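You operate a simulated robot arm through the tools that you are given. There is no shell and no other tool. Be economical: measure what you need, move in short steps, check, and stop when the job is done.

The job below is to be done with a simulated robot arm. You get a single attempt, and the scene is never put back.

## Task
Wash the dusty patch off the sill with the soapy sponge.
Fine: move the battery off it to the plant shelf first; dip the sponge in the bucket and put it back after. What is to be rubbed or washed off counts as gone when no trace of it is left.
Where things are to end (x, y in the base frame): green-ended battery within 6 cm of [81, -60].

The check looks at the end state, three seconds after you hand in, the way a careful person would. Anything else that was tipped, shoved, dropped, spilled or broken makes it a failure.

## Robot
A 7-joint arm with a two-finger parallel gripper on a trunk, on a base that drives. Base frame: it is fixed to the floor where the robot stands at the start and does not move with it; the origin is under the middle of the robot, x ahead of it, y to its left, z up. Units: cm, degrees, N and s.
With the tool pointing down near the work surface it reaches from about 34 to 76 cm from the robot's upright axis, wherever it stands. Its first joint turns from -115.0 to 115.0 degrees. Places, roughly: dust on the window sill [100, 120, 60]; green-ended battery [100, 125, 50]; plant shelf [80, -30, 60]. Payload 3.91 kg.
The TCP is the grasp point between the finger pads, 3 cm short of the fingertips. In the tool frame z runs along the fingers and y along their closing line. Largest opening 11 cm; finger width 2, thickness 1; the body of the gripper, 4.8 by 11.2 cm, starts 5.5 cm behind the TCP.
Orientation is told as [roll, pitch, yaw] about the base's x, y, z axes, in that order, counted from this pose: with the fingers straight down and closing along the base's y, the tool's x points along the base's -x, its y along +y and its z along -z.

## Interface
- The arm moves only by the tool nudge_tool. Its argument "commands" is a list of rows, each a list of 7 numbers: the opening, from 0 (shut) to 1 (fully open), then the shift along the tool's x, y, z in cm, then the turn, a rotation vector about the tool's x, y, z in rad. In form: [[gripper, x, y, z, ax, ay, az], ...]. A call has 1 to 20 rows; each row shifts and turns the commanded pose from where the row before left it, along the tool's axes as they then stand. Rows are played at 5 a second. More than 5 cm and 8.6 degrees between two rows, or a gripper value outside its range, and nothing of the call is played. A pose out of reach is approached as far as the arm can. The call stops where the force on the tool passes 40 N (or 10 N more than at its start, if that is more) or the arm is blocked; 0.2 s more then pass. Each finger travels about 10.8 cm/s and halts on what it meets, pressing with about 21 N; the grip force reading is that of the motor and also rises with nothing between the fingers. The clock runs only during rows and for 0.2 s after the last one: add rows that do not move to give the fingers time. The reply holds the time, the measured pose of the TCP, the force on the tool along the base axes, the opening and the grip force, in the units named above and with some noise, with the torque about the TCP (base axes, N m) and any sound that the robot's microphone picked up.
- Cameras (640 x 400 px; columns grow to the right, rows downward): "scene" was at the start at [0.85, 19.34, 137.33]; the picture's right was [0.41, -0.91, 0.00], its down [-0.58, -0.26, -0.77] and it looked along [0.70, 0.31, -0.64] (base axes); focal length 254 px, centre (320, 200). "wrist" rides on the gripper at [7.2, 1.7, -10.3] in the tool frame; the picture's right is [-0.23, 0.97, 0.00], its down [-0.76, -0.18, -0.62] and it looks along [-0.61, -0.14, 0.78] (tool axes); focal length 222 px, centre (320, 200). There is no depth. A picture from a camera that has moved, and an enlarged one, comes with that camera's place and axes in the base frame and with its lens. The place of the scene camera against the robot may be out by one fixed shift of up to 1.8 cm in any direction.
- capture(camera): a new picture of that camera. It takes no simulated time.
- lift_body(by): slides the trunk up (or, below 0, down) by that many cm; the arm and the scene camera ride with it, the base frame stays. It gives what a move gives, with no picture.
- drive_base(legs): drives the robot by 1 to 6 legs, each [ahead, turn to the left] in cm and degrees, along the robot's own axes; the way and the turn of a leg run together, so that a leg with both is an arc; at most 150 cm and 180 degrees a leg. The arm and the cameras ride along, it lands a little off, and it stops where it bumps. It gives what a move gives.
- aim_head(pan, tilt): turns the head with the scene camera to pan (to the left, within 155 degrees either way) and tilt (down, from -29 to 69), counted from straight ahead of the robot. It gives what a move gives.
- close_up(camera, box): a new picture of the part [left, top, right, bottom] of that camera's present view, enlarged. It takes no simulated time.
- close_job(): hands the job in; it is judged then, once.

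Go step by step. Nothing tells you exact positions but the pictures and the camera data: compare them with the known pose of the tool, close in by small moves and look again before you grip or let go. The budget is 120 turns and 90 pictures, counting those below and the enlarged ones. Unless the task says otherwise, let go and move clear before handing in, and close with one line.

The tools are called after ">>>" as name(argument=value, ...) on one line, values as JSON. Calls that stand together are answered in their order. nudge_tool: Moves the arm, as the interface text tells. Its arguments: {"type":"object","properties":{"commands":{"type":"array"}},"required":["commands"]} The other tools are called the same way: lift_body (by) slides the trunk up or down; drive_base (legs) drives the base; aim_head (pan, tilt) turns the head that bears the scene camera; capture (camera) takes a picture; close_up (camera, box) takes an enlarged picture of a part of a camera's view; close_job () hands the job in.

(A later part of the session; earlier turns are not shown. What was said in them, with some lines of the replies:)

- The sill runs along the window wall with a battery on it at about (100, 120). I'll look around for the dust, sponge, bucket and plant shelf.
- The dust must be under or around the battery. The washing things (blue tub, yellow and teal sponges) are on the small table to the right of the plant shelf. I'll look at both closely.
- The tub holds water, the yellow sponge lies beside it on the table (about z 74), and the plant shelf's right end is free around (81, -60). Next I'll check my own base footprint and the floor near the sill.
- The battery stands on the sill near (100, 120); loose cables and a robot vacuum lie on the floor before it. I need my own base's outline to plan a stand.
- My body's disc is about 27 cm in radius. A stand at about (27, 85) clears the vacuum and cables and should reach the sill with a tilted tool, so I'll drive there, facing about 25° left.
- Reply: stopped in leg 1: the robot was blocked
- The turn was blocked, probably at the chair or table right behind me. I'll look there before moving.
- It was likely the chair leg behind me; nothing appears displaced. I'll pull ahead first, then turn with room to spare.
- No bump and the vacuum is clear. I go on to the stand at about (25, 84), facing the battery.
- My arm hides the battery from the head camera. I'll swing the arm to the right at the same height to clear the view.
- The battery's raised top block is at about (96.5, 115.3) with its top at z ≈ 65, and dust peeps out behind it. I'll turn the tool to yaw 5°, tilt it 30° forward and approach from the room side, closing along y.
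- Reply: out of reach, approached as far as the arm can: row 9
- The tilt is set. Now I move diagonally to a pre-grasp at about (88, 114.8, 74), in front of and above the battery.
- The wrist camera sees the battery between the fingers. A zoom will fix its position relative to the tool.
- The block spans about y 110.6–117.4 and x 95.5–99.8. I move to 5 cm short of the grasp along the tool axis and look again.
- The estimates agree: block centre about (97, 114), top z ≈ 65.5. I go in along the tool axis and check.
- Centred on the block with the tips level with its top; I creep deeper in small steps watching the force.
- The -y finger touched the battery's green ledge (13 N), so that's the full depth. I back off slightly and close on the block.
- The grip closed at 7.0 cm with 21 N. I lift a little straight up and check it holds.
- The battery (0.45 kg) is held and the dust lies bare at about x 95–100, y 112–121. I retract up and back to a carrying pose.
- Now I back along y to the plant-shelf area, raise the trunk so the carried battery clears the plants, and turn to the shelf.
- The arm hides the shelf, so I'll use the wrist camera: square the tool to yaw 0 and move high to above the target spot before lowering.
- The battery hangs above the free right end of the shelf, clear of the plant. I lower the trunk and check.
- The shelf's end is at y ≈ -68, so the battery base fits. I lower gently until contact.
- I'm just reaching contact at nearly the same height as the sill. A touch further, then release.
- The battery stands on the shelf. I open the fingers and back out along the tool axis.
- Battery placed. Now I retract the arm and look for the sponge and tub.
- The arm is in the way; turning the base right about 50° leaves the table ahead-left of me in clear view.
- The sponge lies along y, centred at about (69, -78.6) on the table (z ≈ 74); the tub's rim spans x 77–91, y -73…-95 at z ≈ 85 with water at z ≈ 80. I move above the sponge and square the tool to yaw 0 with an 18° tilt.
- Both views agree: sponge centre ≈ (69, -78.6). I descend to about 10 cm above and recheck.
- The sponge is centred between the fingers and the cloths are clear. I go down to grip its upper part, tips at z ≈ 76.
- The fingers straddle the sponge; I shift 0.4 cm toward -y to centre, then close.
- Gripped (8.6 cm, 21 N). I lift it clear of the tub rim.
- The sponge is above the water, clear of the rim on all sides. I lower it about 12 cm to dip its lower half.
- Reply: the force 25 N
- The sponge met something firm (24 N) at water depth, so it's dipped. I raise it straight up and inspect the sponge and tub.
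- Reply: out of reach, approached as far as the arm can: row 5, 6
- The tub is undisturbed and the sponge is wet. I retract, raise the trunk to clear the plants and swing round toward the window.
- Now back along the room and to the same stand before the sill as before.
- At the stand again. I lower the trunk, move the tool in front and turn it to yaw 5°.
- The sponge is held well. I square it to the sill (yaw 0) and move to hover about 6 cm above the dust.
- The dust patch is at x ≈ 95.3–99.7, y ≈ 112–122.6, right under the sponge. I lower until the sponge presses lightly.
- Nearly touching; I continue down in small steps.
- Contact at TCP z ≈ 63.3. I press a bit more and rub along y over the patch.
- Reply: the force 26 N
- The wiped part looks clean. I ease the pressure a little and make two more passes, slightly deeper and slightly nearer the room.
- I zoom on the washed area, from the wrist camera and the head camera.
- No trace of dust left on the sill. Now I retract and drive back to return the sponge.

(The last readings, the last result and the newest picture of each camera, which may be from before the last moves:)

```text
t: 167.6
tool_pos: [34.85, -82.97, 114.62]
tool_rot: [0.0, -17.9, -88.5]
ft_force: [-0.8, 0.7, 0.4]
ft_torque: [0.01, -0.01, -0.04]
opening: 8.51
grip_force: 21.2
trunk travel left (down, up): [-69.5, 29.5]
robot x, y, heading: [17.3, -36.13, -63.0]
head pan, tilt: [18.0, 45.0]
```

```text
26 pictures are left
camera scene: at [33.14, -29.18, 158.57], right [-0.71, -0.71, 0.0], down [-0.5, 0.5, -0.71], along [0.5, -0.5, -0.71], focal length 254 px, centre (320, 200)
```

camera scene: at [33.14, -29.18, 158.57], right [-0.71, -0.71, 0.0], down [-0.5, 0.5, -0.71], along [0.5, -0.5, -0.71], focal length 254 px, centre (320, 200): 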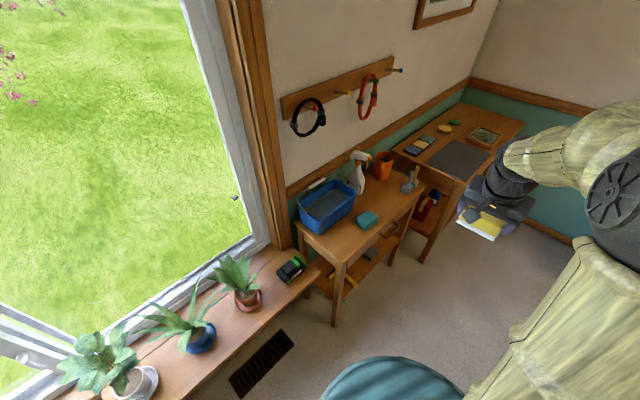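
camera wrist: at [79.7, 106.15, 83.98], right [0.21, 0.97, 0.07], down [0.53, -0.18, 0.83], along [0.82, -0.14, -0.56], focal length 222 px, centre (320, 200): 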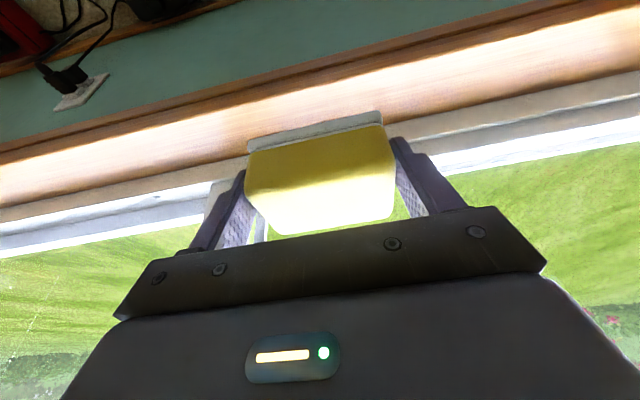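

Everything at the table is as before. I lower the trunk, move over the table and square the tool to yaw 0.

>>> lift_body(by=-14)

>>> nudge_tool(commands=[[0.4, 0.99, 3.88, -0.32, 0, 0, 0], [0.4, 0.99, 3.88, -0.32, 0, 0, 0], [0.4, 0.99, 3.88, -0.32, 0, 0, 0], [0.4, 0.99, 3.88, -0.32, 0, 0, 0], [0.4, 0.99, 3.88, -0.32, 0, 0, 0], [0.4, 0.99, 3.88, -0.32, 0, 0, 0], [0.4, 0.99, 3.88, -0.32, 0, 0, 0], [0.4, 0, 0, 0, -0.0398, 0, -0.1224], [0.4, 0, 0, 0, -0.0398, 0, -0.1224], [0.4, 0, 0, 0, -0.0398, 0, -0.1224], [0.4, 0, 0, 0, -0.0398, 0, -0.1224], [0.4, 0, 0, 0, -0.0398, 0, -0.1224], [0.4, 0, 0, 0, -0.0398, 0, -0.1224], [0.4, 0, 0, 0, -0.0398, 0, -0.1224], [0.4, 0, 0, 0, -0.0398, 0, -0.1224], [0.4, 0, 0, 0, -0.0398, 0, -0.1224], [0.4, 0, 0, 0, -0.0398, 0, -0.1224], [0.4, 0, 0, 0, -0.0398, 0, -0.1224], [0.4, 0, 0, 0, -0.0398, 0, -0.1224], [0.4, 0, 0, 0, 0, 0, 0]])

>>> capture(camera="wrist")

```text
t: 169.3
tool_pos: [34.91, -83.06, 100.56]
tool_rot: [0.0, -18.0, -88.6]
ft_force: [0.0, 0.1, 1.2]
ft_torque: [0.02, 0.03, 0.0]
opening: 8.52
grip_force: 20.8
trunk travel left (down, up): [-55.5, 43.5]
robot x, y, heading: [17.73, -36.46, -62.9]
head pan, tilt: [18.0, 45.0]
```

```text
t: 173.5
tool_pos: [61.62, -74.94, 100.6]
tool_rot: [0.1, -18.0, 0.1]
ft_force: [0.7, -0.6, 0.0]
ft_torque: [0.01, 0.02, -0.01]
opening: 8.52
grip_force: 21.0
trunk travel left (down, up): [-55.5, 43.5]
robot x, y, heading: [17.81, -35.93, -63.0]
head pan, tilt: [18.0, 45.0]
```

```text
25 pictures are left
camera wrist: at [51.69, -73.28, 108.18], right [0.21, 0.97, 0.07], down [0.53, -0.18, 0.83], along [0.82, -0.14, -0.56], focal length 222 px, centre (320, 200)
```

wrist: 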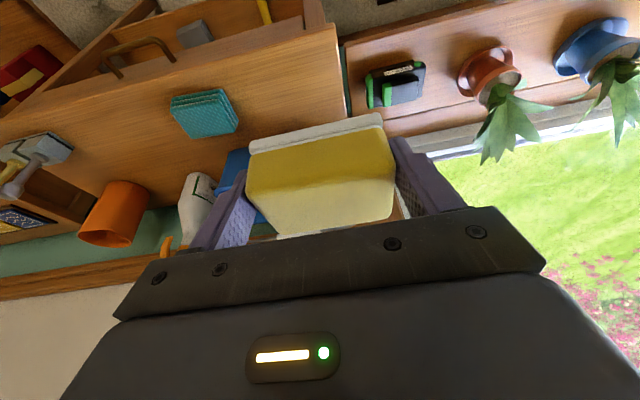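

The sponge's old place is free. I come down to just above it.

>>> nudge_tool(commands=[[0.4, -0.18, -0.65, 3.2, 0, 0, 0], [0.4, -0.18, -0.65, 3.2, 0, 0, 0], [0.4, -0.18, -0.65, 3.2, 0, 0, 0], [0.4, -0.18, -0.65, 3.2, 0, 0, 0], [0.4, -0.18, -0.65, 3.2, 0, 0, 0], [0.4, -0.18, -0.65, 3.2, 0, 0, 0], [0.4, 0, 0, 0, 0, 0, 0]])

>>> capture(camera="wrist")

>>> close_up(camera="scene", box=[270, 140, 430, 240])

```text
t: 175.1
tool_pos: [68.66, -78.86, 82.34]
tool_rot: [-0.1, -18.0, 0.0]
ft_force: [0.2, 0.3, -0.4]
ft_torque: [0.02, 0.0, -0.01]
opening: 8.49
grip_force: 20.9
trunk travel left (down, up): [-55.5, 43.5]
robot x, y, heading: [17.52, -36.53, -62.6]
head pan, tilt: [18.0, 45.0]
```

```text
24 pictures are left
camera wrist: at [58.57, -77.13, 89.89], right [0.22, 0.97, 0.07], down [0.53, -0.18, 0.83], along [0.82, -0.14, -0.56], focal length 222 px, centre (320, 200)
```

wrist: 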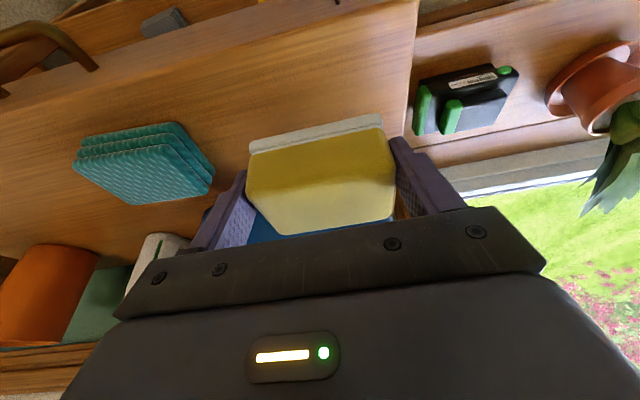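

```text
4.00 times, centred on (350, 190) of scene
camera zoom: at [33.18, -29.19, 144.57], right [-0.71, -0.71, 0.0], down [-0.5, 0.5, -0.71], along [0.5, -0.5, -0.71], focal length 1016 px, centre (200, 240)
```

zoom: 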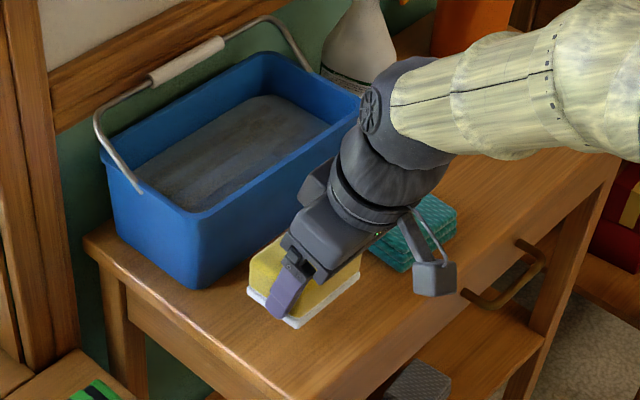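

It's right over its old spot. I lower to contact.

>>> nudge_tool(commands=[[0.4, 0.31, 0, 0.95, 0, 0, 0], [0.4, 0.31, 0, 0.95, 0, 0, 0], [0.4, 0.31, 0, 0.95, 0, 0, 0], [0.4, 0.12, 0, 0.38, 0, 0, 0], [0.4, 0, 0, 0, 0, 0, 0]])

>>> nudge_tool(commands=[[0.4, 0.06, 0, 0.19, 0, 0, 0], [0.4, 0.03, 0, 0.1, 0, 0, 0], [0.4, 0, 0, 0, 0, 0, 0]])

```text
t: 176.3
tool_pos: [68.69, -78.78, 79.22]
tool_rot: [0.1, -18.1, 0.0]
ft_force: [0.4, 0.3, -0.3]
ft_torque: [0.01, -0.01, 0.01]
opening: 8.52
grip_force: 20.7
trunk travel left (down, up): [-55.5, 43.5]
robot x, y, heading: [17.57, -36.32, -63.1]
head pan, tilt: [18.0, 45.0]
```

```text
t: 177.1
tool_pos: [68.72, -78.78, 79.08]
tool_rot: [0.0, -18.1, 0.1]
ft_force: [-0.1, -0.1, -0.3]
ft_torque: [-0.01, 0.01, 0.0]
opening: 8.53
grip_force: 20.9
trunk travel left (down, up): [-55.5, 43.5]
robot x, y, heading: [17.44, -36.65, -63.0]
head pan, tilt: [18.0, 45.0]
```

>>> nudge_tool(commands=[[0.4, 0.06, 0, 0.19, 0, 0, 0], [0.4, 0.03, 0, 0.1, 0, 0, 0], [0.4, 0, 0, 0, 0, 0, 0]])

>>> nudge_tool(commands=[[0.4, 0.03, 0, 0.1, 0, 0, 0], [0.4, 0.03, 0, 0.1, 0, 0, 0], [0.4, 0, 0, 0, 0, 0, 0]])

```text
t: 177.9
tool_pos: [68.63, -78.64, 78.67]
tool_rot: [0.1, -18.2, 0.0]
ft_force: [0.1, 0.6, -0.8]
ft_torque: [0.01, 0.01, -0.02]
opening: 8.53
grip_force: 20.6
trunk travel left (down, up): [-55.5, 43.5]
robot x, y, heading: [17.46, -36.38, -63.0]
head pan, tilt: [18.0, 45.0]
```

```text
t: 178.7
tool_pos: [68.72, -78.83, 78.45]
tool_rot: [0.0, -18.1, 0.0]
ft_force: [-0.7, 0.4, -0.5]
ft_torque: [0.02, -0.03, 0.0]
opening: 8.51
grip_force: 21.2
trunk travel left (down, up): [-55.5, 43.5]
robot x, y, heading: [17.45, -36.31, -63.0]
head pan, tilt: [18.0, 45.0]
```

>>> nudge_tool(commands=[[0.4, 0.03, 0, 0.1, 0, 0, 0], [0.4, 0.03, 0, 0.1, 0, 0, 0], [0.4, 0, 0, 0, 0, 0, 0]])

>>> close_up(camera="wrist", box=[160, 40, 480, 240])

```text
t: 179.5
tool_pos: [68.76, -78.79, 78.27]
tool_rot: [0.0, -18.1, 0.0]
ft_force: [0.4, 0.1, 0.5]
ft_torque: [0.01, 0.01, -0.02]
opening: 8.53
grip_force: 20.4
trunk travel left (down, up): [-55.5, 43.5]
robot x, y, heading: [17.5, -36.06, -62.9]
head pan, tilt: [18.0, 45.0]
```

```text
2.00 times, centred on (320, 140) of wrist
camera zoom: at [58.68, -77.22, 85.85], right [0.22, 0.97, 0.07], down [0.53, -0.18, 0.83], along [0.82, -0.14, -0.56], focal length 444 px, centre (320, 320)
```

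zoom: 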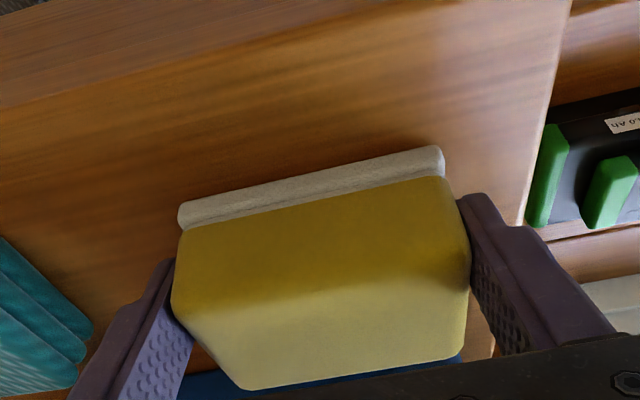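

The sponge has slid up a bit in the grip, so contact comes lower. I continue.

>>> nudge_tool(commands=[[0.4, 0.05, 0, 0.14, 0, 0, 0], [0.4, 0.05, 0, 0.14, 0, 0, 0], [0.4, 0, 0, 0, 0, 0, 0]])

>>> nudge_tool(commands=[[0.4, 0.05, 0, 0.14, 0, 0, 0], [0.4, 0.03, 0, 0.1, 0, 0, 0], [0.4, 0, 0, 0, 0, 0, 0]])

```text
t: 180.3
tool_pos: [68.68, -78.9, 78.2]
tool_rot: [0.0, -18.2, 0.1]
ft_force: [-0.2, 0.0, 12.1]
ft_torque: [0.19, 0.07, -0.01]
opening: 8.54
grip_force: 20.5
trunk travel left (down, up): [-55.5, 43.5]
robot x, y, heading: [17.32, -36.45, -63.1]
head pan, tilt: [18.0, 45.0]
```

```text
t: 181.1
tool_pos: [68.76, -78.8, 78.13]
tool_rot: [-0.1, -18.5, 0.0]
ft_force: [0.6, -1.1, 33.9]
ft_torque: [0.21, 0.0, -0.03]
opening: 8.55
grip_force: 20.9
trunk travel left (down, up): [-55.5, 43.5]
robot x, y, heading: [17.28, -36.3, -62.9]
head pan, tilt: [18.0, 45.0]
```

Firmly in contact. I ease off, open, and back out.

>>> nudge_tool(commands=[[0.4, -0.12, 0, -0.38, 0, 0, 0], [0.85, 0, 0, 0, 0, 0, 0], [1, 0, 0, 0, 0, 0, 0], [1, 0, 0, 0, 0, 0, 0], [1, 0, 0, -1, 0, 0, 0], [1, 0, 0, -2, 0, 0, 0], [1, 0, 0, -3, 0, 0, 0], [1, 0, 0, -3.5, 0, 0, 0], [1, 0, 0, -3.5, 0, 0, 0], [1, 2, 1.5, -3, 0, 0, 0], [1, 2, 1.5, -3, 0, 0, 0], [1, 0, 0, 0, 0, 0, 0]])

>>> capture(camera="wrist")

>>> close_up(camera="scene", box=[240, 140, 400, 240])

```text
t: 183.7
tool_pos: [58.97, -75.98, 95.18]
tool_rot: [0.1, -18.0, 0.0]
ft_force: [-0.7, -0.7, -0.1]
ft_torque: [-0.01, 0.01, -0.03]
opening: 11.01
grip_force: 0.0
trunk travel left (down, up): [-55.5, 43.5]
robot x, y, heading: [17.33, -36.36, -62.8]
head pan, tilt: [18.0, 45.0]
```

```text
21 pictures are left
camera wrist: at [48.99, -74.26, 102.67], right [0.22, 0.97, 0.07], down [0.53, -0.18, 0.83], along [0.82, -0.14, -0.56], focal length 222 px, centre (320, 200)
```

wrist: 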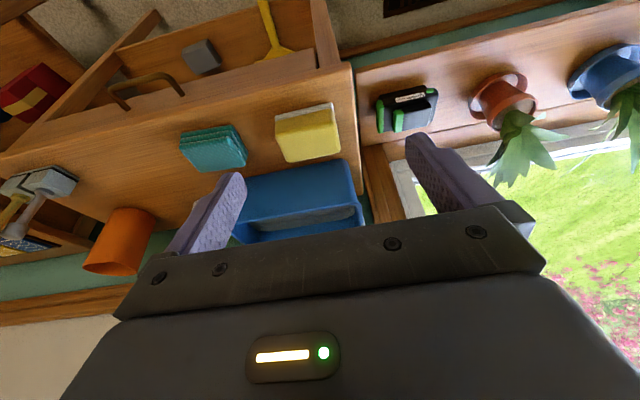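

```text
4.00 times, centred on (320, 190) of scene
camera zoom: at [33.13, -29.16, 144.57], right [-0.71, -0.71, 0.0], down [-0.5, 0.5, -0.71], along [0.5, -0.5, -0.71], focal length 1016 px, centre (320, 240)
```

zoom: 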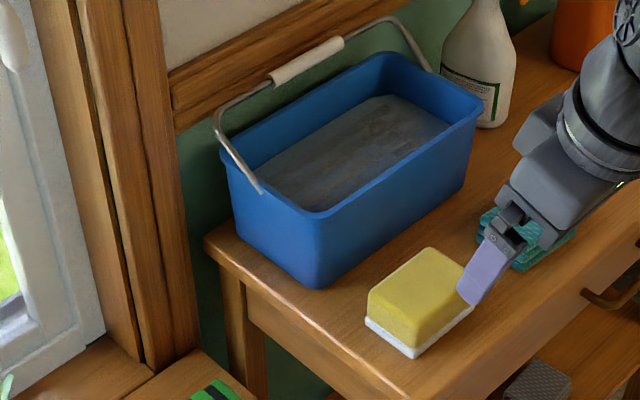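

The sponge is back in its spot, the battery stands at about (81, -59.5), and the sill showed no trace of dust. I back the arm clear over the floor and hand in.

>>> nudge_tool(commands=[[1, 2.5, 1.5, -2, 0, 0, 0], [1, 2.5, 1.5, -2, 0, 0, 0], [1, 2.5, 1.5, -2, 0, 0, 0], [1, 0, 0, 0, 0, 0, 0]])

>>> close_job()

```text
t: 184.7
tool_pos: [50.13, -71.25, 98.42]
tool_rot: [0.0, -18.1, 0.1]
ft_force: [-0.4, -0.2, 0.2]
ft_torque: [-0.01, 0.0, -0.02]
opening: 11.0
grip_force: 0.0
trunk travel left (down, up): [-55.5, 43.5]
robot x, y, heading: [17.48, -36.39, -62.7]
head pan, tilt: [18.0, 45.0]
```

```text
The job is handed in.
```

The battery is on the plant shelf at about (81, -59.5), the sill shows no trace of dust in the close-ups, and the dipped sponge is back in its place; my first turn was blocked, probably by the chair behind me, and it didn't look displaced.
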